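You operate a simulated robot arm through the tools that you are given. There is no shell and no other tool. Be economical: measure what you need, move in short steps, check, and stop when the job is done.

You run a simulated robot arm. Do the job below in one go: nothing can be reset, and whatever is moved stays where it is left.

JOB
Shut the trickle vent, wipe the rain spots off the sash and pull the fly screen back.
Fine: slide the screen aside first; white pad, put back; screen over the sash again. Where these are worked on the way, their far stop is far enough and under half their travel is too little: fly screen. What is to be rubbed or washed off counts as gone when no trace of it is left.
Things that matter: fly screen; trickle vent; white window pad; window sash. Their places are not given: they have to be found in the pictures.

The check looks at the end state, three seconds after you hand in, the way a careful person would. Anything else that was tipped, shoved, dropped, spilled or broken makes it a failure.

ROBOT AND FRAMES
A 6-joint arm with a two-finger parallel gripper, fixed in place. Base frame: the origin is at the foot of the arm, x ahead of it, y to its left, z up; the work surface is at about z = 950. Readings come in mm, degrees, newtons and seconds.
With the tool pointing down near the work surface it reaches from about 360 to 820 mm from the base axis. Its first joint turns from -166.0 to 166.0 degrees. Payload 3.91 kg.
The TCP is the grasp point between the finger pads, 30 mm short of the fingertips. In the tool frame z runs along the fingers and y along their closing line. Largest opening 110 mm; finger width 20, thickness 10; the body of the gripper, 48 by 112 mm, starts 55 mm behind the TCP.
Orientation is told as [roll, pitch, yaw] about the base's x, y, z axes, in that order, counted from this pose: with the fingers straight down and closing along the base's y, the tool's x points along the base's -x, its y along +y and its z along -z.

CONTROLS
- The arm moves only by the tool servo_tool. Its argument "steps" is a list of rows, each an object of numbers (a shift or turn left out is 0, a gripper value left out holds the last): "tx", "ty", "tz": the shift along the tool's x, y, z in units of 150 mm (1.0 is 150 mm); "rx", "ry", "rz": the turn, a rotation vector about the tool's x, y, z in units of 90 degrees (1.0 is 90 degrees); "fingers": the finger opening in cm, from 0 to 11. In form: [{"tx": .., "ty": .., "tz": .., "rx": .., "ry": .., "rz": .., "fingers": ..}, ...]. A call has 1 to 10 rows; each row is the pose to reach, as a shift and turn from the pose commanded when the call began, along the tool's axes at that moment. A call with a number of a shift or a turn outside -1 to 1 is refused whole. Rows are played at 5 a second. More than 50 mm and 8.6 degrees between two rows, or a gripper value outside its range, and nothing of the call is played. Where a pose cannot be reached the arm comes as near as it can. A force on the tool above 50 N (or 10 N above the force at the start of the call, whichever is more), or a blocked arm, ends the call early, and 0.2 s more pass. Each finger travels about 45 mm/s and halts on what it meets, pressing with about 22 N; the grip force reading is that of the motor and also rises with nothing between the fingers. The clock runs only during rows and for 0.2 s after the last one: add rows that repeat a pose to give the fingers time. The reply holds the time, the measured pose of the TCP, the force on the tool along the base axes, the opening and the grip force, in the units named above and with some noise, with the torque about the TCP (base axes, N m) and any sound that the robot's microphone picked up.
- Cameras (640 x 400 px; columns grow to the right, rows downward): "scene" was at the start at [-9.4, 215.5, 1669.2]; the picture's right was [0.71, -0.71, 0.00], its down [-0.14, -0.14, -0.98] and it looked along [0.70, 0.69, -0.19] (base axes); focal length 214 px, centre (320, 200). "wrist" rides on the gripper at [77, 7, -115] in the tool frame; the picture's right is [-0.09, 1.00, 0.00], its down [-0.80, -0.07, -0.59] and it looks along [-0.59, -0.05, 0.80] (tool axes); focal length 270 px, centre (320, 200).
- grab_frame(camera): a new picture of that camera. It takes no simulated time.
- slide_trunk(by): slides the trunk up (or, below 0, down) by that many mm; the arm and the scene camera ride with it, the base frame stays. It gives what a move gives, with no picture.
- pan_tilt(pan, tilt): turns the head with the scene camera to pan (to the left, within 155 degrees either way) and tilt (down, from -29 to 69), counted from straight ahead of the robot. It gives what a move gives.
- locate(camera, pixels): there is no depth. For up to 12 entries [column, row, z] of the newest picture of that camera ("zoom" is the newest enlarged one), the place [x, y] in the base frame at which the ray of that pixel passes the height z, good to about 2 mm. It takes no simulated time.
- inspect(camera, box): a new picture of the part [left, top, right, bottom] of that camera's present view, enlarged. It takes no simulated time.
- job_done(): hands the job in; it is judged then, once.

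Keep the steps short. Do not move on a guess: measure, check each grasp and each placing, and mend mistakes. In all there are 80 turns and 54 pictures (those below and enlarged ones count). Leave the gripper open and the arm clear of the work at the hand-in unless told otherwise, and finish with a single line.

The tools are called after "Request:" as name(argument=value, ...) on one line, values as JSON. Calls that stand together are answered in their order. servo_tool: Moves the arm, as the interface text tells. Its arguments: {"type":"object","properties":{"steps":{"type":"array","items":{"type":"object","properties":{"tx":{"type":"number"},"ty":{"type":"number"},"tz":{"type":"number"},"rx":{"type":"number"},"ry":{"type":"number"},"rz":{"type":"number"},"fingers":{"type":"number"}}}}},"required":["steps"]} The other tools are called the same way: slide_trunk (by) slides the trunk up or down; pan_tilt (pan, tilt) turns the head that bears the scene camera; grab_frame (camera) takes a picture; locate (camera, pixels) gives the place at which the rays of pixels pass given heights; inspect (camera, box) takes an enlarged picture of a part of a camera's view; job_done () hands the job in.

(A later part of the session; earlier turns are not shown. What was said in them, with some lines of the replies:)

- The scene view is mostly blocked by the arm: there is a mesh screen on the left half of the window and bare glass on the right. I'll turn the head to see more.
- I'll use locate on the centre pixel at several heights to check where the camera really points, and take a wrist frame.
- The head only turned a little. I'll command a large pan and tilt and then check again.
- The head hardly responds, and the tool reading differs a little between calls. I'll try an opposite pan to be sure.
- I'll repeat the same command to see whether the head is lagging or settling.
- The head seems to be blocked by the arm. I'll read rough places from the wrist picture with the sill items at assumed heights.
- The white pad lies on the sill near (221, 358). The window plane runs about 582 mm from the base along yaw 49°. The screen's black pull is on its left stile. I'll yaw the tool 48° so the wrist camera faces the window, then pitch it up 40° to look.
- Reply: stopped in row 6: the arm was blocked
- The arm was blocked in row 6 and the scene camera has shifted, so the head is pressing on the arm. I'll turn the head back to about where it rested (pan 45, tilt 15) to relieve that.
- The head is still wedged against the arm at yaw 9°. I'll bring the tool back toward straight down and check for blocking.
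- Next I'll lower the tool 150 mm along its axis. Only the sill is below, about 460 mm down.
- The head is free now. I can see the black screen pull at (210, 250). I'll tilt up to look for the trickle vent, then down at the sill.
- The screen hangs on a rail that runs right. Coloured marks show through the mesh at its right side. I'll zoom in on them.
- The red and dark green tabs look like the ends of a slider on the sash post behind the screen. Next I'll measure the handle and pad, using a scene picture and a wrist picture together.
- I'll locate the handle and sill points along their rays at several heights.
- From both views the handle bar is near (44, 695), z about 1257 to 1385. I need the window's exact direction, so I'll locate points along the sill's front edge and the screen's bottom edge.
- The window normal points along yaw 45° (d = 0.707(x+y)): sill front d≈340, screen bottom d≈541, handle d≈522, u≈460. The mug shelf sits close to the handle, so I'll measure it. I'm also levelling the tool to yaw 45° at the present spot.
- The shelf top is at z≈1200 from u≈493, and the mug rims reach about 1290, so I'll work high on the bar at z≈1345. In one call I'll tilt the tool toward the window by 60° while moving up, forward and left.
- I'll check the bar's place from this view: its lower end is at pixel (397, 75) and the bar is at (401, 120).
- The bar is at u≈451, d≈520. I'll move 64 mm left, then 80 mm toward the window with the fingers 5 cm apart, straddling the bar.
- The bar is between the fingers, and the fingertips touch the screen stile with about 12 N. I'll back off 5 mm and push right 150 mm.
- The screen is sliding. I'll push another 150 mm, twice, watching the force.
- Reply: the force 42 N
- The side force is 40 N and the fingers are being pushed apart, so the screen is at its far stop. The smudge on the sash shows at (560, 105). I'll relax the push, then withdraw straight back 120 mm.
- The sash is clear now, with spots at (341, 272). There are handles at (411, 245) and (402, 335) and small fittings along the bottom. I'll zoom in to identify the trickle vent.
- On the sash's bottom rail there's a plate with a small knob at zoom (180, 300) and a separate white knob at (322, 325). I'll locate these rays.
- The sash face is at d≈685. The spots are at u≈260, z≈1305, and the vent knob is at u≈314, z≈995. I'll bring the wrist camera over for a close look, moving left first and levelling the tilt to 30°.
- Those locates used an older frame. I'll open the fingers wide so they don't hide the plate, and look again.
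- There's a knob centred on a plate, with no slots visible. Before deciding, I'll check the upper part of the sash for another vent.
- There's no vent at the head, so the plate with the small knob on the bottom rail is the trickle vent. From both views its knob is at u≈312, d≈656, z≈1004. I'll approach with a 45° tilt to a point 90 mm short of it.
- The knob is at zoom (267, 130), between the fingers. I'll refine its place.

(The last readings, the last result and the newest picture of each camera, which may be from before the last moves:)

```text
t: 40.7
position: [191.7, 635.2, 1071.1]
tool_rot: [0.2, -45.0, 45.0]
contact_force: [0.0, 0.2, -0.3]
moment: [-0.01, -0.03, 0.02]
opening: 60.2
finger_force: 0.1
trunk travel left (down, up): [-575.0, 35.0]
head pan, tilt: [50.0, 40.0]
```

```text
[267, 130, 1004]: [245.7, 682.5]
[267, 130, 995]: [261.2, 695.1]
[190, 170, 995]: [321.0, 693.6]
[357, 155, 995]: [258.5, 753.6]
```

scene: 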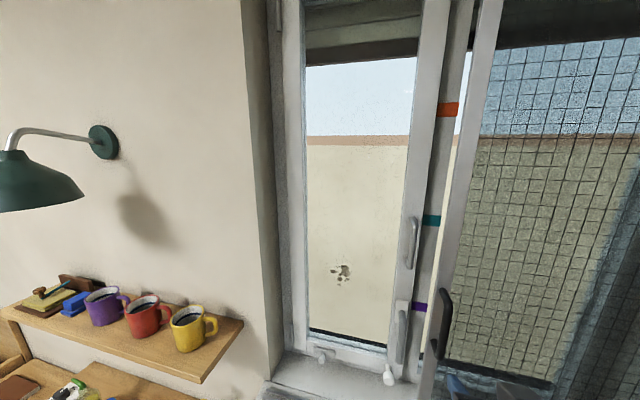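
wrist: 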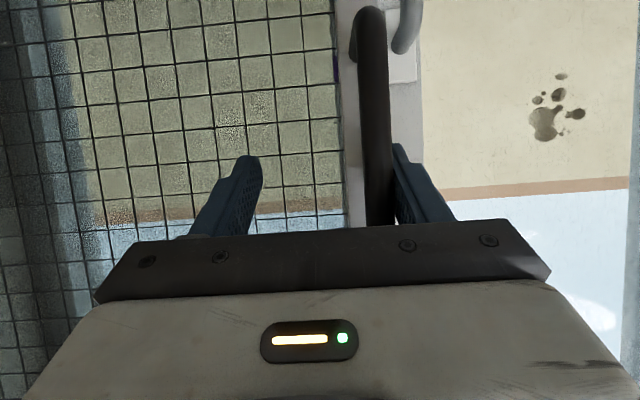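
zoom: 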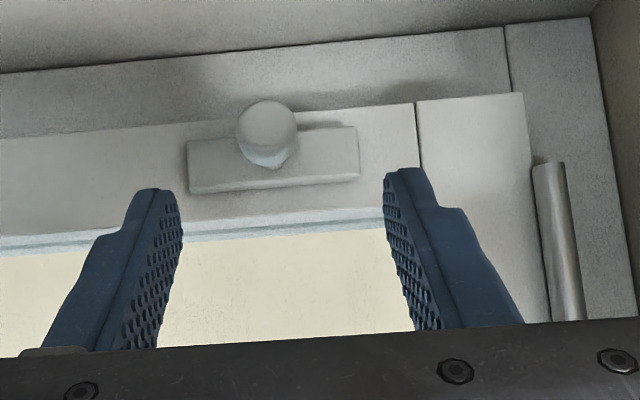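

This agrees with the earlier estimate: knob at d 656, u 309, z 1004. I'll advance along the tool axis so the fingers straddle it, then close on it.

Request:
servo_tool(steps=[{"ty": -0.03, "tz": 0.2, "tx": -0.01}, {"ty": -0.03, "tz": 0.4, "tx": -0.015}, {"ty": -0.03, "tz": 0.594, "tx": -0.019}, {"ty": -0.03, "tz": 0.594, "tx": -0.019}])

Request:
servo_tool(steps=[{"fingers": 1.6}, {"fingers": 1.6}, {"fingers": 1.6}, {"fingers": 1.6}])

Request:
inspect(camera="wrist", box=[180, 60, 500, 260])

```text
t: 41.4
position: [223.2, 665.8, 1025.9]
tool_rot: [0.5, -45.2, 44.9]
contact_force: [-29.0, -27.8, 16.4]
moment: [-0.32, -0.16, -0.68]
opening: 62.4
finger_force: 2.0
trunk travel left (down, up): [-575.0, 35.0]
head pan, tilt: [50.0, 40.0]
stopped in row 3: the force on the tool passed its limit at 66 N (the readings are from after the stop); the commanded pose is now the measured one
```

```text
t: 41.9
position: [224.6, 664.0, 1021.2]
tool_rot: [0.1, -44.6, 45.0]
contact_force: [-20.1, -32.8, 9.4]
moment: [-0.34, 0.17, -0.45]
opening: 24.1
finger_force: 7.2
trunk travel left (down, up): [-575.0, 35.0]
head pan, tilt: [50.0, 40.0]
stopped in row 2: the force on the tool passed its limit at 66 N (the readings are from after the stop); the commanded pose is now the measured one
```

```text
2.00 times, centred on (340, 160) of wrist
```

zoom: 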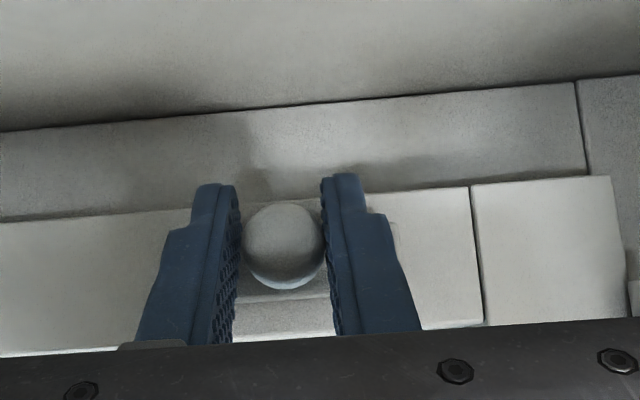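

The fingers surround the knob, but their tips press on the plate. I'll back off 5 mm and complete the grip.

Request:
servo_tool(steps=[{"tz": -0.035}, {"tz": -0.035, "fingers": 1.6}, {"tz": -0.035, "fingers": 1.6}, {"tz": -0.035, "fingers": 1.6}])

```text
t: 42.9
position: [226.0, 663.5, 1020.3]
tool_rot: [0.1, -44.5, 45.2]
contact_force: [-11.6, -20.6, -17.9]
moment: [-0.22, 0.27, -0.08]
opening: 20.5
finger_force: 45.6
trunk travel left (down, up): [-575.0, 35.0]
head pan, tilt: [50.0, 40.0]
```

The grip is firm at 20.5 mm. I'll test a slide of about 20 mm to the left, watching the force.

Request:
servo_tool(steps=[{"tz": -0.02, "ty": 0.03}, {"tz": -0.02, "ty": 0.07}, {"tz": -0.02, "ty": 0.13}, {"tz": -0.02, "ty": 0.13}])

```text
t: 43.6
position: [224.3, 665.2, 1020.9]
tool_rot: [-0.8, -44.3, 44.7]
contact_force: [12.8, -13.0, -1.2]
moment: [-0.03, -0.4, -0.35]
opening: 20.1
finger_force: 44.7
trunk travel left (down, up): [-575.0, 35.0]
head pan, tilt: [50.0, 40.0]
stopped in row 3: the force on the tool passed its limit at 54 N (the readings are from after the stop); the commanded pose is now the measured one
```

Left is blocked, with more than 50 N and barely any motion. I'll try right.

Request:
servo_tool(steps=[{"ty": -0.04}, {"ty": -0.08}, {"ty": -0.13}, {"ty": -0.13}])

```text
t: 44.6
position: [234.8, 653.3, 1020.8]
tool_rot: [-0.6, -44.2, 44.9]
contact_force: [6.2, 5.9, 0.3]
moment: [0.01, -0.05, 0.05]
opening: 20.6
finger_force: 45.3
trunk travel left (down, up): [-575.0, 35.0]
head pan, tilt: [50.0, 40.0]
```

It moves freely to the right (16 mm). I'll carry on to its stop.

Request:
servo_tool(steps=[{"ty": -0.05}, {"ty": -0.1}, {"ty": -0.15}, {"ty": -0.2}, {"ty": -0.25}, {"ty": -0.3}, {"ty": -0.35}, {"ty": -0.4}])

Request:
inspect(camera="wrist", box=[140, 40, 540, 290])

```text
t: 46.1
position: [258.8, 629.8, 1022.1]
tool_rot: [0.1, -44.2, 45.6]
contact_force: [-12.0, 27.1, -9.4]
moment: [-0.3, 0.62, 0.38]
opening: 20.4
finger_force: 45.3
trunk travel left (down, up): [-575.0, 35.0]
head pan, tilt: [50.0, 40.0]
stopped in row 7: the force on the tool passed its limit at 55 N (the readings are from after the stop); the commanded pose is now the measured one
```

```text
1.60 times, centred on (340, 165) of wrist
```

zoom: 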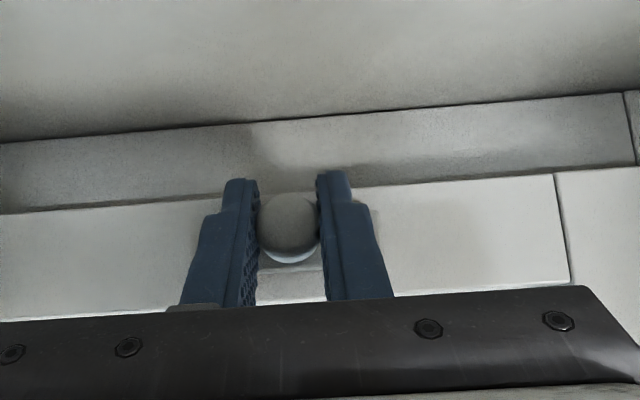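

It stopped after about 50 mm of travel, at its right end. I'll relax, release, back out 90 mm and look.

Request:
servo_tool(steps=[{"ty": 0.01}, {"ty": 0.01, "fingers": 5}, {"ty": 0.01, "fingers": 5}, {"ty": 0.01, "fingers": 5}, {"ty": 0.01, "tz": -0.2}, {"ty": 0.01, "tz": -0.4}, {"ty": 0.01, "tz": -0.6}, {"ty": 0.01, "tz": -0.6, "fingers": 9}, {"ty": 0.01, "tz": -0.6}, {"ty": 0.01, "tz": -0.6}])

Request:
inspect(camera="wrist", box=[180, 40, 500, 240])

```text
t: 48.3
position: [216.5, 580.2, 1088.5]
tool_rot: [0.0, -44.3, 45.2]
contact_force: [0.0, 0.1, -0.4]
moment: [0.03, -0.01, -0.01]
opening: 90.0
finger_force: 0.1
trunk travel left (down, up): [-575.0, 35.0]
head pan, tilt: [50.0, 40.0]
```

```text
2.00 times, centred on (340, 140) of wrist
```

zoom: 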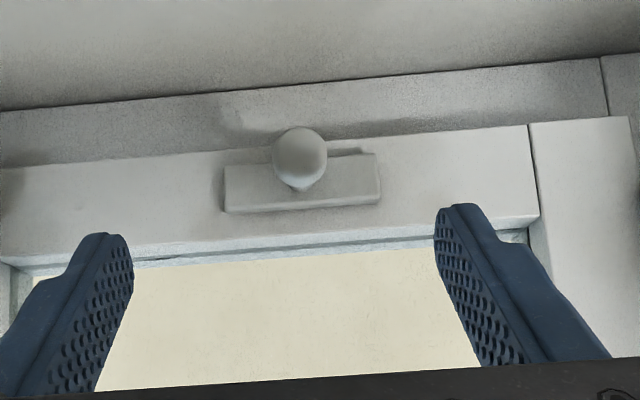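

The vent slide now sits at the opposite stop. Next is the pad, so I'll back away along the tool axis, then level the tool to point down over the pad (u≈97, d≈410).

Request:
servo_tool(steps=[{"tz": -0.3}, {"tz": -0.6}, {"tz": -0.9}, {"tz": -0.99, "ty": -0.1, "ry": 0.07}, {"tz": -0.99, "ty": -0.3, "ry": 0.16}, {"tz": -0.99, "ty": -0.5, "ry": 0.25}, {"tz": -0.99, "ty": -0.7, "ry": 0.34}, {"tz": -0.99, "ty": -0.9, "ry": 0.42}, {"tz": -0.99, "ty": -1.0, "ry": 0.494, "fingers": 9}, {"tz": -0.99, "ty": -1.0, "ry": 0.494}])

Request:
grab_frame(camera="wrist")

```text
t: 50.5
position: [249.0, 403.3, 1193.3]
tool_rot: [-0.1, 0.2, 45.2]
contact_force: [-0.1, 0.4, -1.3]
moment: [-0.04, -0.01, 0.01]
opening: 90.2
finger_force: 0.0
trunk travel left (down, up): [-575.0, 35.0]
head pan, tilt: [50.0, 40.0]
```

```text
14 pictures are left
```

wrist: 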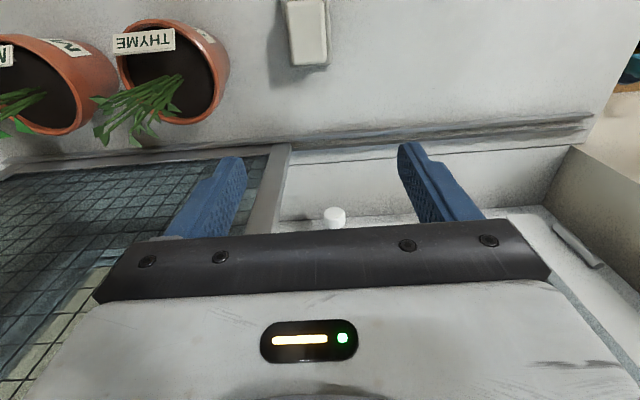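

The pad is at the top edge of this view. I'll locate its visible edges, with its top assumed at z≈980.

Request:
locate(camera="wrist", pixels=[[291, 64, 980], [326, 64, 980], [288, 20, 980], [324, 20, 980], [308, 66, 980], [291, 64, 965], [326, 64, 965], [308, 66, 950]])

```text
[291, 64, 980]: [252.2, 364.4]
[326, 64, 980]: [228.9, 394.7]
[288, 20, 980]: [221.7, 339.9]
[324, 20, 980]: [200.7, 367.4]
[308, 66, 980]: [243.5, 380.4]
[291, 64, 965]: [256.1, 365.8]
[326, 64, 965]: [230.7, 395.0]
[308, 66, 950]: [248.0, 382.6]
```

The pad's centre is near (217, 360), about 36 wide and 62 long, with its long axis at yaw ≈39°. I'll move back 70 mm, yaw the tool to 39° and take a better look.

Request:
servo_tool(steps=[{"tx": 0.16, "ty": -0.03, "rz": 0.03}, {"tx": 0.31, "ty": -0.06, "rz": 0.067}, {"tx": 0.467, "ty": -0.08, "rz": 0.067}, {"tx": 0.467, "ty": -0.08, "rz": 0.067}])

Request:
inspect(camera="wrist", box=[220, 20, 420, 145])

```text
t: 51.5
position: [209.4, 344.8, 1193.3]
tool_rot: [0.0, 0.1, 39.1]
contact_force: [0.7, 0.6, 0.1]
moment: [0.05, 0.01, -0.01]
opening: 90.0
finger_force: 0.1
trunk travel left (down, up): [-575.0, 35.0]
head pan, tilt: [50.0, 40.0]
```

```text
3.20 times, centred on (320, 82) of wrist
```

zoom: 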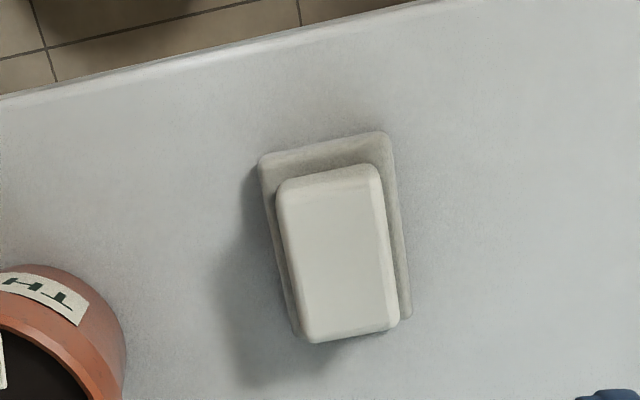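

Request:
locate(camera="zoom", pixels=[[279, 183, 980], [368, 168, 980], [388, 330, 980], [310, 342, 980], [335, 255, 980], [258, 160, 955], [390, 133, 955], [412, 315, 955], [335, 255, 970], [335, 255, 990]])

```text
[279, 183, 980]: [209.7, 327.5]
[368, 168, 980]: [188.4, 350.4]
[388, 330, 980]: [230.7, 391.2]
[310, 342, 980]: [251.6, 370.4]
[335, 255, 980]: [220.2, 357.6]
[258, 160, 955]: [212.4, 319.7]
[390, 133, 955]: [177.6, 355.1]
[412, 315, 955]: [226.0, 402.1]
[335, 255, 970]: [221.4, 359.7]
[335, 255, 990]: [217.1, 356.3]
```

The pad is aligned at yaw 45°, centred at (220, 360). The thyme pot is close on the right, so I'll measure its rim against the gripper body before descending.

Request:
locate(camera="zoom", pixels=[[126, 345, 1050], [126, 345, 1030], [100, 295, 1050], [100, 295, 1030], [20, 265, 1040], [126, 345, 1070]])

```text
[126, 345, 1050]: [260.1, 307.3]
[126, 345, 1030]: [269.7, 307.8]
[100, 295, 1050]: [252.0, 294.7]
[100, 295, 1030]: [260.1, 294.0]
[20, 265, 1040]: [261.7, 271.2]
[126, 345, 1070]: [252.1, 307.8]
```

The body's edge would clear the rim by about 10 mm sideways and sit above the rim height too. I'll align at yaw 45° and go down 150 mm with a 6 cm opening.

Request:
servo_tool(steps=[{"tx": -0.078, "ty": 0.031, "rz": -0.066, "fingers": 6}, {"tx": -0.078, "ty": 0.031, "rz": -0.066, "tz": 0.25}, {"tx": -0.078, "ty": 0.031, "rz": -0.066, "tz": 0.5}, {"tx": -0.078, "ty": 0.031, "rz": -0.066, "tz": 0.75}, {"tx": -0.078, "ty": 0.031, "rz": -0.066, "tz": 0.9}, {"tx": -0.078, "ty": 0.031, "rz": -0.066, "tz": 0.9}])

Request:
inspect(camera="wrist", box=[160, 70, 480, 270])

```text
t: 52.9
position: [214.0, 354.9, 1056.2]
tool_rot: [-0.1, 0.1, 45.0]
contact_force: [0.6, -0.5, 0.2]
moment: [0.02, 0.0, 0.01]
opening: 60.1
finger_force: 0.1
trunk travel left (down, up): [-575.0, 35.0]
head pan, tilt: [50.0, 40.0]
```

```text
2.00 times, centred on (320, 170) of wrist
```

zoom: 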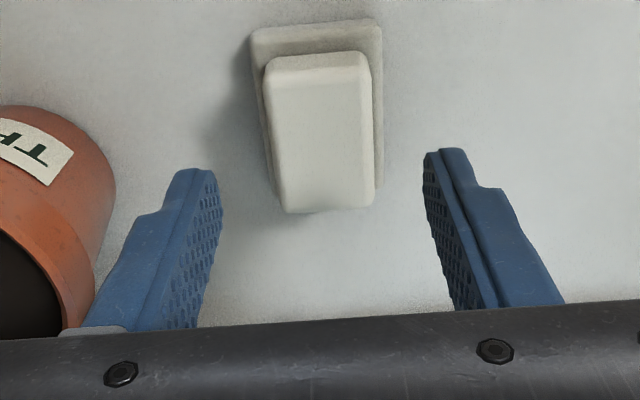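

I'll check the pad centre and height from this second viewpoint.

Request:
locate(camera="zoom", pixels=[[320, 135, 990], [320, 135, 980], [320, 135, 970], [285, 212, 980], [373, 205, 980], [265, 70, 980], [362, 65, 980], [115, 190, 1030]])

```text
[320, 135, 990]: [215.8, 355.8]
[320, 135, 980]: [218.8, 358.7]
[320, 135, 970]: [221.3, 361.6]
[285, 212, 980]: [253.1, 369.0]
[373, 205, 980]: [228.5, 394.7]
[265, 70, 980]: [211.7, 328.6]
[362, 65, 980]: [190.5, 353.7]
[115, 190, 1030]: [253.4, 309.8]
```

The two views agree: pad top z≈980, 34×59 mm. I'll descend 60 mm (fingertips to ~967, above the tray rim), then close.

Request:
servo_tool(steps=[{"tz": 0.2, "tx": -0.01}, {"tz": 0.35, "tx": -0.02}, {"tz": 0.397, "tx": -0.02}, {"tz": 0.397, "tx": -0.02}])

Request:
servo_tool(steps=[{"fingers": 4}, {"fingers": 2}, {"fingers": 2}, {"fingers": 2}, {"fingers": 2}])

```text
t: 53.9
position: [217.0, 358.0, 998.7]
tool_rot: [-0.1, 0.1, 45.1]
contact_force: [0.1, 0.4, -0.4]
moment: [0.02, -0.01, 0.02]
opening: 59.9
finger_force: 0.0
trunk travel left (down, up): [-575.0, 35.0]
head pan, tilt: [50.0, 40.0]
```

```text
t: 55.1
position: [215.9, 358.5, 998.9]
tool_rot: [-0.1, 0.2, 45.1]
contact_force: [-0.6, -0.1, 0.2]
moment: [0.03, 0.01, 0.01]
opening: 37.2
finger_force: 22.1
trunk travel left (down, up): [-575.0, 35.0]
head pan, tilt: [50.0, 40.0]
```

The pad is gripped: 37.2 mm opening, 22 N. I'll lift it 150 mm and look.

Request:
servo_tool(steps=[{"tz": -0.15}, {"tz": -0.4}, {"tz": -0.7}, {"tz": -1.0}, {"tz": -1.0}])

Request:
grab_frame(camera="wrist")

```text
t: 56.3
position: [218.8, 354.7, 1150.2]
tool_rot: [0.1, 0.1, 45.1]
contact_force: [-0.1, 0.6, 0.1]
moment: [-0.01, -0.02, -0.03]
opening: 19.6
finger_force: 0.1
trunk travel left (down, up): [-575.0, 35.0]
head pan, tilt: [50.0, 40.0]
```

```text
11 pictures are left
```

wrist: 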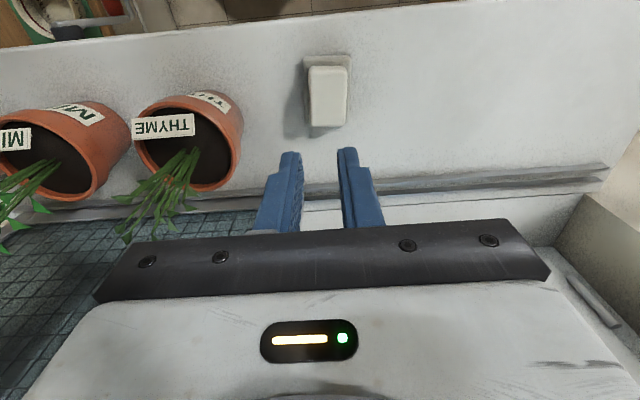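

The pad slipped out because the grip was too shallow, and it's still in its tray. I'll check its position again before gripping deeper.

Request:
locate(camera="wrist", pixels=[[311, 126, 978], [346, 124, 978], [308, 70, 978], [344, 68, 978], [304, 56, 955], [350, 54, 955], [351, 110, 955]])

Request:
servo_tool(steps=[{"fingers": 6}, {"tz": 0.3}, {"tz": 0.6}, {"tz": 0.9}, {"tz": 0.95}, {"tz": 0.95}])

```text
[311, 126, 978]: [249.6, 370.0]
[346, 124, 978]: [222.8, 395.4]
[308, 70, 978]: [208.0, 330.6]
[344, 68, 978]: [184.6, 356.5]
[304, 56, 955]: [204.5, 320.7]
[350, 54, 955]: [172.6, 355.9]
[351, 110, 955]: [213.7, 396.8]
```

```text
t: 57.7
position: [217.2, 357.9, 1006.8]
tool_rot: [0.1, 0.1, 45.1]
contact_force: [0.0, 0.6, -0.2]
moment: [-0.01, -0.02, 0.01]
opening: 60.0
finger_force: 0.0
trunk travel left (down, up): [-575.0, 35.0]
head pan, tilt: [50.0, 40.0]
```

The pad is in place at about (217, 362). I'll creep down to find the tray rim by force.

Request:
servo_tool(steps=[{"tz": 0.05}, {"tz": 0.08}, {"tz": 0.1}, {"tz": 0.12}, {"tz": 0.12}])

```text
t: 59.1
position: [216.7, 358.7, 993.8]
tool_rot: [0.1, -0.5, 45.1]
contact_force: [-6.5, -4.6, 25.0]
moment: [0.32, 0.89, 0.24]
opening: 60.9
finger_force: 0.7
trunk travel left (down, up): [-575.0, 35.0]
head pan, tilt: [50.0, 40.0]
stopped in row 5: the force on the tool passed its limit at 51 N (the readings are from after the stop); the commanded pose is now the measured one
```

The left fingertip touched the tray rim at tip height about 964. I'll rise 2 mm, centre 2 mm to the left, close fully and lift slowly.

Request:
servo_tool(steps=[{"tz": -0.02, "ty": 0.013}, {"tz": -0.012, "ty": 0.013, "tx": -0.01, "fingers": 4}, {"tz": -0.012, "ty": 0.013, "tx": -0.01, "fingers": 0}, {"tz": -0.012, "ty": 0.013, "tx": -0.01, "fingers": 0}, {"tz": -0.012, "ty": 0.013, "tx": -0.01, "fingers": 0}, {"tz": -0.012, "ty": 0.013, "tx": -0.01, "fingers": 0}])

Request:
servo_tool(steps=[{"tz": -0.01}, {"tz": -0.03}, {"tz": -0.06}, {"tz": -0.1}, {"tz": -0.15}, {"tz": -0.2}])

```text
t: 60.5
position: [218.0, 361.3, 992.7]
tool_rot: [0.3, -0.3, 45.0]
contact_force: [1.6, -4.4, 24.0]
moment: [0.16, 0.18, -0.08]
opening: 44.9
finger_force: 21.3
trunk travel left (down, up): [-575.0, 35.0]
head pan, tilt: [50.0, 40.0]
```

```text
t: 61.9
position: [219.5, 362.4, 1022.3]
tool_rot: [0.2, -0.2, 45.1]
contact_force: [-0.4, -0.9, -0.7]
moment: [-0.03, -0.03, 0.0]
opening: 37.7
finger_force: 21.9
trunk travel left (down, up): [-575.0, 35.0]
head pan, tilt: [50.0, 40.0]
```

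The opening is now 37.7 mm at z 1022 and something is held. I'll lift a bit more and look, to make sure it's the pad and not the tray.

Request:
servo_tool(steps=[{"tz": -0.05}, {"tz": -0.1}, {"tz": -0.15}, {"tz": -0.2}, {"tz": -0.3}, {"tz": -0.4}])

Request:
grab_frame(camera="wrist")

```text
t: 63.3
position: [218.7, 362.0, 1082.9]
tool_rot: [0.1, -0.3, 45.1]
contact_force: [-0.5, 0.5, -0.8]
moment: [0.01, 0.0, 0.03]
opening: 37.1
finger_force: 21.9
trunk travel left (down, up): [-575.0, 35.0]
head pan, tilt: [50.0, 40.0]
```

```text
10 pictures are left
```

wrist: 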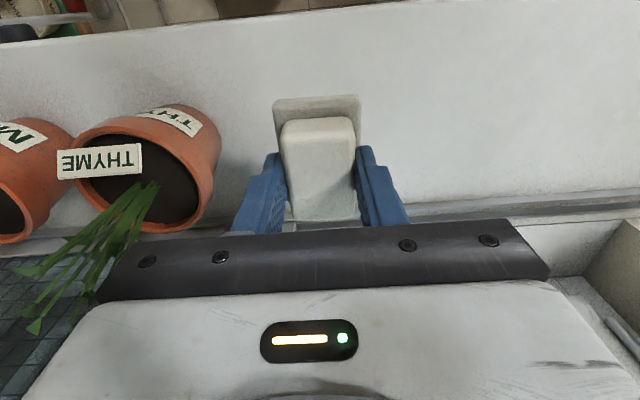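

The backing plate came up with the block, so the pad is one piece with a 50×67 mm base as its wiping face, held square. I'll raise it 150 mm and move left 100 mm, then tilt.

Request:
servo_tool(steps=[{"tz": -0.2}, {"tz": -0.4, "ty": 0.1}, {"tz": -0.6, "ty": 0.25}, {"tz": -0.8, "ty": 0.4}, {"tz": -1.0, "ty": 0.55, "ry": -0.06}, {"tz": -1.0, "ty": 0.67, "ry": -0.14}, {"tz": -1.0, "ty": 0.67, "ry": -0.22}, {"tz": -1.0, "ty": 0.67, "ry": -0.3}, {"tz": -1.0, "ty": 0.67, "ry": -0.38}, {"tz": -1.0, "ty": 0.67, "ry": -0.38}])

Request:
servo_tool(steps=[{"ry": -0.07}, {"ry": -0.15, "ty": 0.1}, {"ry": -0.23, "ty": 0.2}, {"ry": -0.31, "ty": 0.3}, {"ry": -0.39, "ty": 0.4}, {"ry": -0.47, "ty": 0.4}, {"ry": -0.55, "ty": 0.4}, {"ry": -0.62, "ty": 0.4}, {"ry": -0.62, "ty": 0.4}])

```text
t: 65.5
position: [146.9, 431.7, 1233.5]
tool_rot: [0.2, -34.5, 45.0]
contact_force: [0.3, -0.3, -0.5]
moment: [-0.01, 0.0, -0.01]
opening: 36.8
finger_force: 21.6
trunk travel left (down, up): [-575.0, 35.0]
head pan, tilt: [50.0, 40.0]
```

```text
t: 67.5
position: [103.2, 473.7, 1233.5]
tool_rot: [154.1, -89.6, -109.1]
contact_force: [-0.4, -0.1, -0.6]
moment: [-0.03, -0.02, 0.01]
opening: 37.4
finger_force: 22.1
trunk travel left (down, up): [-575.0, 35.0]
head pan, tilt: [50.0, 40.0]
```

The pad face is now toward the window (tilt 90°, d=408, u=262, z=1233). I'll use the scene camera to see how the spots sit relative to the pad.

Request:
pan_tilt(pan=55, tilt=30)

Request:
grab_frame(camera="scene")

```text
t: 68.2
position: [103.5, 473.8, 1234.2]
tool_rot: [150.9, -89.7, -106.0]
contact_force: [0.0, -0.9, -1.0]
moment: [0.01, 0.0, 0.03]
opening: 37.4
finger_force: 22.2
trunk travel left (down, up): [-575.0, 35.0]
head pan, tilt: [55.0, 30.0]
```

```text
9 pictures are left
```

scene: 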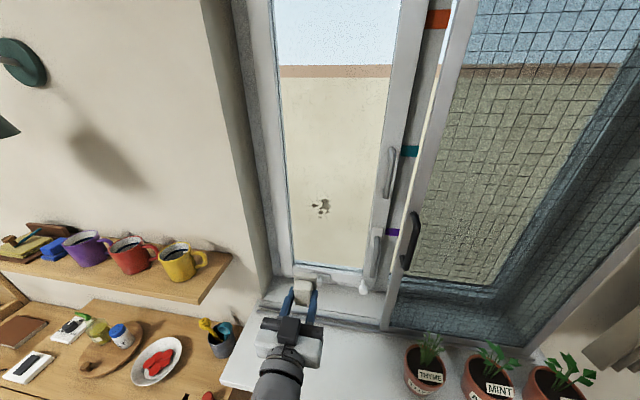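

Very clear view. I'll locate the spot cluster's edges along the rays.

Request:
locate(camera="scene", pixels=[[321, 206, 1300], [321, 206, 1320], [311, 205, 1310], [332, 203, 1310], [322, 196, 1320], [321, 218, 1290], [390, 250, 1310], [291, 270, 1200]])

```text
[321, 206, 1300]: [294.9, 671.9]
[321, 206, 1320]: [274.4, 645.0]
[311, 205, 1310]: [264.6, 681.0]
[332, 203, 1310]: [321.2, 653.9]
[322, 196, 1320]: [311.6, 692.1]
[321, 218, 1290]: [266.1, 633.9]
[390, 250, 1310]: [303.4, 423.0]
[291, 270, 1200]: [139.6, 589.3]
```

At the glass (d≈680) the spots span u 234–297 and z 1262–1338, centred at u 266, z 1300. I'll raise the pad to z 1300, then go forward 150 mm.

Request:
servo_tool(steps=[{"tx": -0.22, "ty": 0.01}, {"tx": -0.44, "ty": 0.02}, {"tx": -0.44, "ty": 0.02, "tz": 0.25}, {"tx": -0.44, "ty": 0.02, "tz": 0.5}, {"tx": -0.44, "ty": 0.02, "tz": 0.75}, {"tx": -0.44, "ty": 0.02, "tz": 1.0}, {"tx": -0.44, "ty": 0.02, "tz": 1.0}])

Request:
servo_tool(steps=[{"tz": 0.13}, {"tz": 0.26}, {"tz": 0.33}, {"tz": 0.37}, {"tz": 0.4}, {"tz": 0.4}])

```text
t: 69.8
position: [205.9, 581.6, 1300.5]
tool_rot: [152.1, -89.6, -107.0]
contact_force: [1.0, -0.5, -0.6]
moment: [-0.02, 0.01, -0.01]
opening: 37.1
finger_force: 22.1
trunk travel left (down, up): [-575.0, 35.0]
head pan, tilt: [55.0, 30.0]
```

```text
t: 71.2
position: [249.2, 623.8, 1300.5]
tool_rot: [149.8, -89.7, -104.6]
contact_force: [1.0, 0.5, -0.9]
moment: [-0.03, 0.01, -0.01]
opening: 37.3
finger_force: 21.8
trunk travel left (down, up): [-575.0, 35.0]
head pan, tilt: [55.0, 30.0]
```

No contact yet at d=617. I'll creep forward in small steps.

Request:
servo_tool(steps=[{"tz": 0.03}, {"tz": 0.06}, {"tz": 0.09}, {"tz": 0.11}, {"tz": 0.11}])

```text
t: 72.4
position: [261.0, 636.2, 1302.4]
tool_rot: [153.3, -89.6, -108.2]
contact_force: [-1.2, -1.5, -2.9]
moment: [0.05, -0.02, -0.1]
opening: 37.1
finger_force: 21.8
trunk travel left (down, up): [-575.0, 35.0]
head pan, tilt: [55.0, 30.0]
```

There's a hint of contact at d=634. I'll go 4 mm more.

Request:
servo_tool(steps=[{"tz": 0.015}, {"tz": 0.03}, {"tz": 0.03}])

```text
t: 73.2
position: [260.4, 637.6, 1302.0]
tool_rot: [162.6, -89.6, -117.4]
contact_force: [-15.3, -19.3, -5.4]
moment: [0.05, -0.06, -0.16]
opening: 37.1
finger_force: 21.8
trunk travel left (down, up): [-575.0, 35.0]
head pan, tilt: [55.0, 30.0]
```

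The press is 24 N. I'll ease 1.5 mm and wipe up and down in the first column.

Request:
servo_tool(steps=[{"tz": -0.01}, {"tz": -0.01, "tx": -0.1}, {"tz": -0.01, "tx": -0.2}, {"tz": -0.01, "tx": -0.1}, {"tz": -0.01, "tx": 0.0}, {"tz": -0.01, "tx": 0.1}, {"tz": -0.01, "tx": 0.22}, {"tz": -0.01, "tx": 0.1}, {"tz": -0.01, "tx": 0}])

```text
t: 75.2
position: [260.3, 639.8, 1297.9]
tool_rot: [176.6, -89.9, -131.7]
contact_force: [-18.1, -17.7, -17.5]
moment: [-0.43, 0.54, -0.03]
opening: 37.0
finger_force: 22.0
trunk travel left (down, up): [-575.0, 35.0]
head pan, tilt: [55.0, 30.0]
```

Stable. Now the left column, then the right column.

Request:
servo_tool(steps=[{"ty": 0.07}, {"ty": 0.14}, {"ty": 0.14, "tx": -0.11}, {"ty": 0.14, "tx": -0.22}, {"ty": 0.14, "tx": -0.11}, {"ty": 0.14, "tx": 0.0}, {"ty": 0.14, "tx": 0.11}, {"ty": 0.14, "tx": 0.22}, {"ty": 0.14, "tx": 0.11}, {"ty": 0.14}])

Request:
servo_tool(steps=[{"ty": -0.14}, {"ty": -0.28}, {"ty": -0.28, "tx": -0.11}, {"ty": -0.28, "tx": -0.22}, {"ty": -0.28, "tx": -0.11}, {"ty": -0.28, "tx": 0.0}, {"ty": -0.28, "tx": 0.11}, {"ty": -0.28, "tx": 0.22}, {"ty": -0.28, "tx": 0.11}, {"ty": -0.28}])

Request:
servo_tool(steps=[{"tx": -0.2}, {"tx": -0.2, "ty": 0.14}, {"tx": -0.2, "ty": 0.28}, {"tx": 0, "ty": 0.28}, {"tx": 0, "ty": 0.14}, {"tx": 0, "ty": 0}, {"tx": 0.2, "ty": 0}, {"tx": 0.2, "ty": 0.14}, {"tx": 0.2, "ty": 0.28}, {"tx": 0, "ty": 0.14}])

```text
t: 77.4
position: [248.1, 651.1, 1299.7]
tool_rot: [151.3, -89.7, -106.1]
contact_force: [-4.6, -6.1, -4.5]
moment: [0.01, 0.07, -0.12]
opening: 37.2
finger_force: 21.6
trunk travel left (down, up): [-575.0, 35.0]
head pan, tilt: [55.0, 30.0]
```

```text
t: 79.6
position: [277.3, 622.0, 1301.6]
tool_rot: [156.0, -89.8, -111.0]
contact_force: [-5.4, -6.2, -4.5]
moment: [0.0, 0.13, -0.1]
opening: 37.1
finger_force: 22.5
trunk travel left (down, up): [-575.0, 35.0]
head pan, tilt: [55.0, 30.0]
```

```text
t: 81.8
position: [260.2, 637.9, 1302.7]
tool_rot: [162.3, -89.5, -117.1]
contact_force: [-21.4, -11.5, -2.7]
moment: [-0.38, 0.72, 0.0]
opening: 36.9
finger_force: 21.9
trunk travel left (down, up): [-575.0, 35.0]
head pan, tilt: [55.0, 30.0]
```

Wiping contact held throughout. I'll withdraw 150 mm and check the glass.

Request:
servo_tool(steps=[{"tz": -0.25}, {"tz": -0.5}, {"tz": -0.75}, {"tz": -1.0}, {"tz": -1.0, "tx": 0.25}, {"tz": -1.0, "tx": 0.5}, {"tz": -1.0, "tx": 0.5}])

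Request:
inspect(camera="scene", box=[220, 140, 420, 265])

```text
t: 83.4
position: [160.7, 531.5, 1224.9]
tool_rot: [152.5, -89.7, -107.5]
contact_force: [-0.4, 0.0, -1.4]
moment: [-0.03, 0.01, -0.01]
opening: 37.3
finger_force: 22.1
trunk travel left (down, up): [-575.0, 35.0]
head pan, tilt: [55.0, 30.0]
```

```text
3.20 times, centred on (320, 202) of scene
```

zoom: 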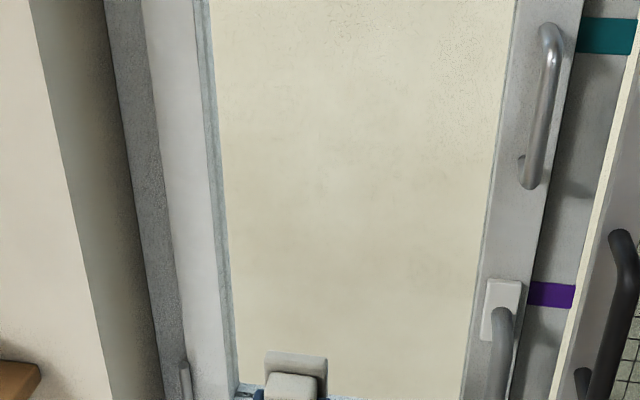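

The glass is clean. Next I'll put the pad back, moving back and up and levelling the tool in two calls.

Request:
servo_tool(steps=[{"tz": -0.25}, {"tz": -0.5, "tx": -0.15}, {"tz": -0.533, "tx": -0.4}, {"tz": -0.533, "tx": -0.4, "ry": 0.08}, {"tz": -0.533, "tx": -0.4, "ry": 0.16}, {"tz": -0.533, "tx": -0.4, "ry": 0.24, "ty": -0.1}, {"tz": -0.533, "tx": -0.4, "ry": 0.32, "ty": -0.2}, {"tz": -0.533, "tx": -0.4, "ry": 0.4, "ty": -0.3}, {"tz": -0.533, "tx": -0.4, "ry": 0.48, "ty": -0.4}, {"tz": -0.533, "tx": -0.4, "ry": 0.48, "ty": -0.4}])

Request:
servo_tool(steps=[{"ry": 0.08, "ty": -0.1}, {"ry": 0.16, "ty": -0.2}, {"ry": 0.24, "ty": -0.3}, {"ry": 0.32, "ty": -0.4}, {"ry": 0.4, "ty": -0.5}, {"ry": 0.48, "ty": -0.6}, {"ry": 0.516, "ty": -0.667}, {"ry": 0.516, "ty": -0.667}])

```text
t: 85.6
position: [145.5, 432.8, 1283.1]
tool_rot: [0.3, -46.9, 44.9]
contact_force: [0.9, -0.8, -0.6]
moment: [0.01, -0.01, -0.07]
opening: 36.9
finger_force: 22.1
trunk travel left (down, up): [-575.0, 35.0]
head pan, tilt: [55.0, 30.0]
```

```text
t: 87.4
position: [213.8, 362.6, 1284.9]
tool_rot: [0.1, -0.5, 45.1]
contact_force: [-0.2, -0.5, 0.0]
moment: [-0.05, 0.01, -0.01]
opening: 37.1
finger_force: 22.5
trunk travel left (down, up): [-575.0, 35.0]
head pan, tilt: [55.0, 30.0]
```

Over the spot at z 1285. I'll correct 4 mm and descend 150 mm, then another 75 mm.

Request:
servo_tool(steps=[{"tx": -0.018, "ty": -0.026, "ry": 0.006}, {"tx": -0.018, "ty": -0.026, "ry": 0.006, "tz": 0.25}, {"tx": -0.018, "ty": -0.026, "ry": 0.006, "tz": 0.5}, {"tx": -0.018, "ty": -0.026, "ry": 0.006, "tz": 0.75}, {"tx": -0.018, "ty": -0.026, "ry": 0.006, "tz": 1.0}, {"tx": -0.018, "ty": -0.026, "ry": 0.006, "tz": 1.0}])

Request:
servo_tool(steps=[{"tz": 0.25}, {"tz": 0.5}, {"tz": 0.6}, {"tz": 0.6}])

Request:
grab_frame(camera="wrist")

```text
t: 88.8
position: [219.5, 363.1, 1132.7]
tool_rot: [0.1, -0.1, 45.1]
contact_force: [0.2, -0.6, -0.5]
moment: [0.03, 0.02, 0.03]
opening: 37.1
finger_force: 22.0
trunk travel left (down, up): [-575.0, 35.0]
head pan, tilt: [55.0, 30.0]
```

```text
t: 89.8
position: [221.2, 360.3, 1043.7]
tool_rot: [0.1, -0.1, 45.1]
contact_force: [0.6, -0.4, -1.2]
moment: [-0.01, -0.01, 0.01]
opening: 36.9
finger_force: 21.9
trunk travel left (down, up): [-575.0, 35.0]
head pan, tilt: [55.0, 30.0]
```

```text
7 pictures are left
```

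wrist: 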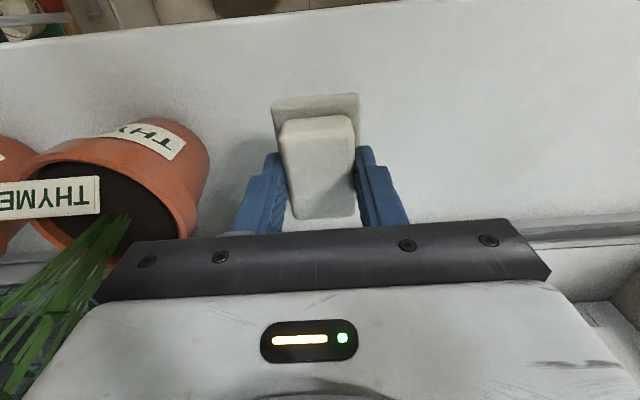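

The pad sits in the grip just as after lifting. I'll descend slowly to contact at about z≈995.

Request:
servo_tool(steps=[{"ty": 0.017, "tz": 0.12}, {"ty": 0.017, "tz": 0.22}, {"ty": 0.017, "tz": 0.28}, {"ty": 0.017, "tz": 0.28}])

Request:
servo_tool(steps=[{"tz": 0.015}, {"tz": 0.03}, {"tz": 0.03}])

```text
t: 90.8
position: [217.9, 365.3, 1001.7]
tool_rot: [0.2, -0.1, 45.1]
contact_force: [0.8, 0.4, -0.7]
moment: [-0.02, -0.01, -0.03]
opening: 37.0
finger_force: 22.1
trunk travel left (down, up): [-575.0, 35.0]
head pan, tilt: [55.0, 30.0]
```

```text
t: 91.6
position: [218.4, 364.2, 996.3]
tool_rot: [0.1, -0.1, 45.1]
contact_force: [0.7, -0.6, -1.3]
moment: [0.03, -0.02, 0.01]
opening: 37.4
finger_force: 22.1
trunk travel left (down, up): [-575.0, 35.0]
head pan, tilt: [55.0, 30.0]
```

Request:
servo_tool(steps=[{"tz": 0.012}, {"tz": 0.024}, {"tz": 0.024}])

```text
t: 92.4
position: [219.0, 364.9, 996.1]
tool_rot: [0.2, -0.3, 45.1]
contact_force: [3.2, -1.3, 31.3]
moment: [-0.25, -0.21, 0.01]
opening: 37.3
finger_force: 21.5
trunk travel left (down, up): [-575.0, 35.0]
head pan, tilt: [55.0, 30.0]
```

Contact at z≈996 with 31 N. I'll ease off, open the fingers and rise.

Request:
servo_tool(steps=[{"tz": -0.018}, {"tz": -0.018, "fingers": 6}, {"tz": -0.018, "fingers": 6}, {"tz": -0.018, "fingers": 6}, {"tz": -0.1}, {"tz": -0.35}, {"tz": -0.65}, {"tz": -0.98}, {"tz": -0.98}])

Request:
grab_frame(camera="wrist")

Request:
locate(camera="wrist", pixels=[[311, 126, 978], [346, 124, 978], [308, 70, 978], [344, 68, 978]])

```text
t: 94.4
position: [220.1, 365.6, 1142.4]
tool_rot: [0.1, 0.0, 45.0]
contact_force: [0.2, -1.0, -0.1]
moment: [-0.01, -0.01, 0.02]
opening: 60.0
finger_force: 0.1
trunk travel left (down, up): [-575.0, 35.0]
head pan, tilt: [55.0, 30.0]
```

```text
6 pictures are left
```

wrist: 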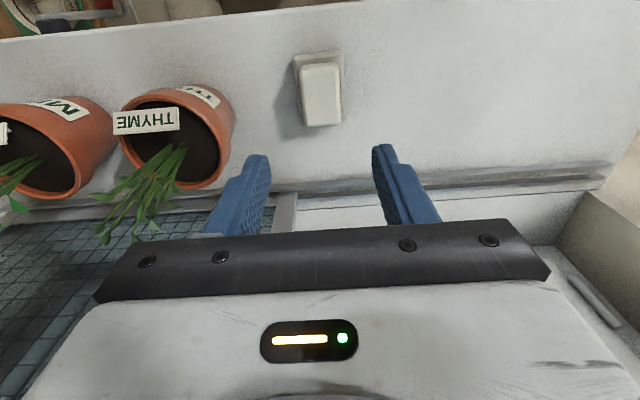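

```text
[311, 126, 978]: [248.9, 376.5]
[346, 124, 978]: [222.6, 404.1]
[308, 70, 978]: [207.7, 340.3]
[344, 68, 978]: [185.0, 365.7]
```

The pad is back within a few mm of its place. Next I'll find the screen pull, using the last scene frame: bar at (414, 228), (407, 262).

Request:
locate(camera="scene", pixels=[[415, 225, 1360], [415, 225, 1340], [404, 264, 1280], [404, 264, 1260], [410, 245, 1320]])

```text
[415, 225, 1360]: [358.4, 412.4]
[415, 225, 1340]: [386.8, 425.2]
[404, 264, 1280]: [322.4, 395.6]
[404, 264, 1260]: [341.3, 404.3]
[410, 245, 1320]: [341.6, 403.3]
```

The bar is at u≈42, d≈522. I'll rise 150 mm, move right to u 40 and tilt to 60°.

Request:
servo_tool(steps=[{"tz": -0.25}, {"tz": -0.5}, {"tz": -0.75, "ty": -0.1}, {"tz": -1.0, "ty": -0.2}, {"tz": -1.0, "ty": -0.3, "ry": -0.08}, {"tz": -1.0, "ty": -0.42, "ry": -0.16}, {"tz": -1.0, "ty": -0.42, "ry": -0.25}, {"tz": -1.0, "ty": -0.42, "ry": -0.33}, {"tz": -1.0, "ty": -0.42, "ry": -0.33}])

Request:
servo_tool(steps=[{"ry": -0.09, "tz": -0.12, "tx": -0.07}, {"ry": -0.17, "tz": -0.24, "tx": -0.14}, {"ry": -0.25, "tz": -0.3, "tx": -0.177}, {"ry": -0.337, "tz": -0.3, "tx": -0.177}, {"ry": -0.337, "tz": -0.3, "tx": -0.177}])

Request:
grab_frame(camera="wrist")

```text
t: 96.4
position: [263.9, 321.2, 1290.7]
tool_rot: [0.3, -29.8, 45.0]
contact_force: [0.3, -0.3, 0.5]
moment: [0.0, 0.01, 0.0]
opening: 59.9
finger_force: 0.0
trunk travel left (down, up): [-575.0, 35.0]
head pan, tilt: [55.0, 30.0]
```

```text
t: 97.6
position: [263.3, 320.7, 1341.5]
tool_rot: [0.3, -60.2, 44.8]
contact_force: [0.1, -0.2, 0.3]
moment: [0.0, 0.02, -0.03]
opening: 59.9
finger_force: 0.1
trunk travel left (down, up): [-575.0, 35.0]
head pan, tilt: [55.0, 30.0]
```

```text
5 pictures are left
```

wrist: 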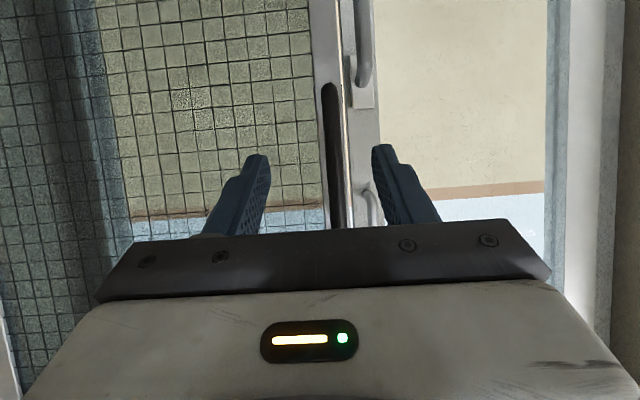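

The bar is between the fingers at column 333. I'll advance 90 mm toward the screen and then push left.

Request:
servo_tool(steps=[{"tz": 0.18, "tx": -0.104}, {"tz": 0.36, "tx": -0.208}, {"tz": 0.52, "tx": -0.3}, {"tz": 0.52, "tx": -0.3, "fingers": 5}, {"tz": 0.52, "tx": -0.3}])

Request:
servo_tool(steps=[{"ty": 0.1}, {"ty": 0.2}, {"ty": 0.35}, {"ty": 0.5}, {"ty": 0.65}, {"ty": 0.8}, {"ty": 0.9}, {"ty": 1.0}])

Request:
servo_tool(steps=[{"ty": 0.12}, {"ty": 0.27}, {"ty": 0.42}, {"ty": 0.57}, {"ty": 0.72}, {"ty": 0.87}, {"ty": 1.0}])

```text
t: 98.8
position: [327.6, 387.0, 1342.5]
tool_rot: [0.2, -60.1, 44.8]
contact_force: [0.8, -0.3, 0.7]
moment: [0.02, 0.02, 0.01]
opening: 50.3
finger_force: 0.1
trunk travel left (down, up): [-575.0, 35.0]
head pan, tilt: [55.0, 30.0]
```

```text
t: 100.6
position: [219.6, 488.8, 1344.5]
tool_rot: [0.3, -60.1, 44.9]
contact_force: [0.3, 0.1, 0.1]
moment: [-0.01, -0.06, 0.01]
opening: 49.7
finger_force: 0.1
trunk travel left (down, up): [-575.0, 35.0]
head pan, tilt: [55.0, 30.0]
```

```text
t: 102.2
position: [115.0, 595.1, 1343.4]
tool_rot: [0.1, -60.1, 44.9]
contact_force: [0.6, 0.8, 0.3]
moment: [-0.01, 0.02, -0.04]
opening: 50.4
finger_force: 0.0
trunk travel left (down, up): [-575.0, 35.0]
head pan, tilt: [55.0, 30.0]
```

Now at u=340. I'll push the remaining distance to the closed stop, slowly near the end.

Request:
servo_tool(steps=[{"ty": 0.15}, {"ty": 0.3}, {"ty": 0.45}, {"ty": 0.6}, {"ty": 0.7}, {"ty": 0.77}, {"ty": 0.82}, {"ty": 0.87}])

Request:
grab_frame(camera="wrist")

```text
t: 104.0
position: [26.8, 685.7, 1343.1]
tool_rot: [0.4, -60.0, 44.7]
contact_force: [8.6, -13.0, -1.7]
moment: [-0.07, 0.11, -0.01]
opening: 57.4
finger_force: 7.8
trunk travel left (down, up): [-575.0, 35.0]
head pan, tilt: [55.0, 30.0]
```

```text
4 pictures are left
```

wrist: 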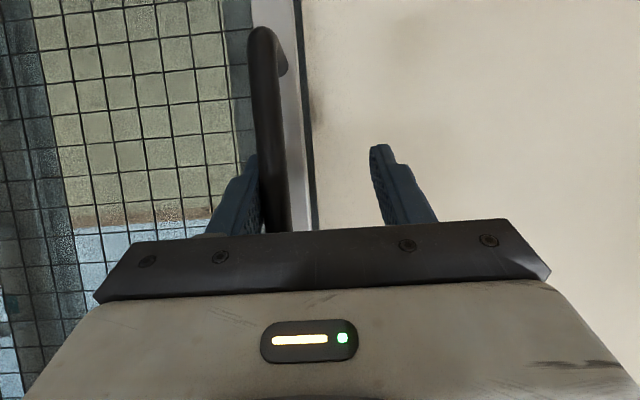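

The screen is at its closed stop, with 15 N and the finger yielding. I'll ease off and retract, then check the whole scene.

Request:
servo_tool(steps=[{"ty": -0.05}, {"ty": -0.09}, {"ty": -0.09, "tz": -0.2, "tx": 0.115}, {"ty": -0.09, "tz": -0.45, "tx": 0.26}, {"ty": -0.09, "tz": -0.7, "tx": 0.404}, {"ty": -0.3, "tz": -0.75, "tx": 0.43}, {"ty": -0.6, "tz": -0.75, "tx": 0.43}, {"ty": -0.9, "tz": -0.75, "tx": 0.43, "fingers": 9}, {"ty": -0.9, "tz": -0.75, "tx": 0.43}, {"ty": -0.9, "tz": -0.75, "tx": 0.43}])

Request:
pan_tilt(pan=55, tilt=30)

Request:
grab_frame(camera="scene")

```text
t: 106.2
position: [26.2, 498.9, 1342.0]
tool_rot: [0.3, -60.1, 44.9]
contact_force: [0.8, 0.1, -0.6]
moment: [0.0, 0.0, -0.03]
opening: 89.9
finger_force: 0.1
trunk travel left (down, up): [-575.0, 35.0]
head pan, tilt: [55.0, 30.0]
```

```text
t: 106.8
position: [26.7, 498.6, 1342.5]
tool_rot: [0.4, -60.0, 44.8]
contact_force: [0.4, 0.6, -0.1]
moment: [0.02, 0.04, 0.0]
opening: 90.2
finger_force: 0.0
trunk travel left (down, up): [-575.0, 35.0]
head pan, tilt: [55.0, 30.0]
```

```text
3 pictures are left
```

scene: 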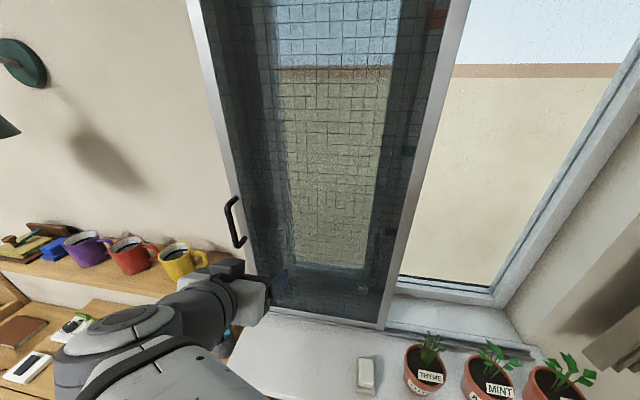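

The screen is closed over the sash, the glass is clean, the vent slide is at its far stop, the pad is on the sill, and the gripper is open and clear. I'll hand in.

Request:
job_done()

```text
The job is handed in.
```

I slid the trickle vent to its far stop (taken as shut), wiped the rain spots off the sash, put the white pad back within a few mm, and closed the fly screen over the sash; no vent slots were visible to confirm the vent is shut.
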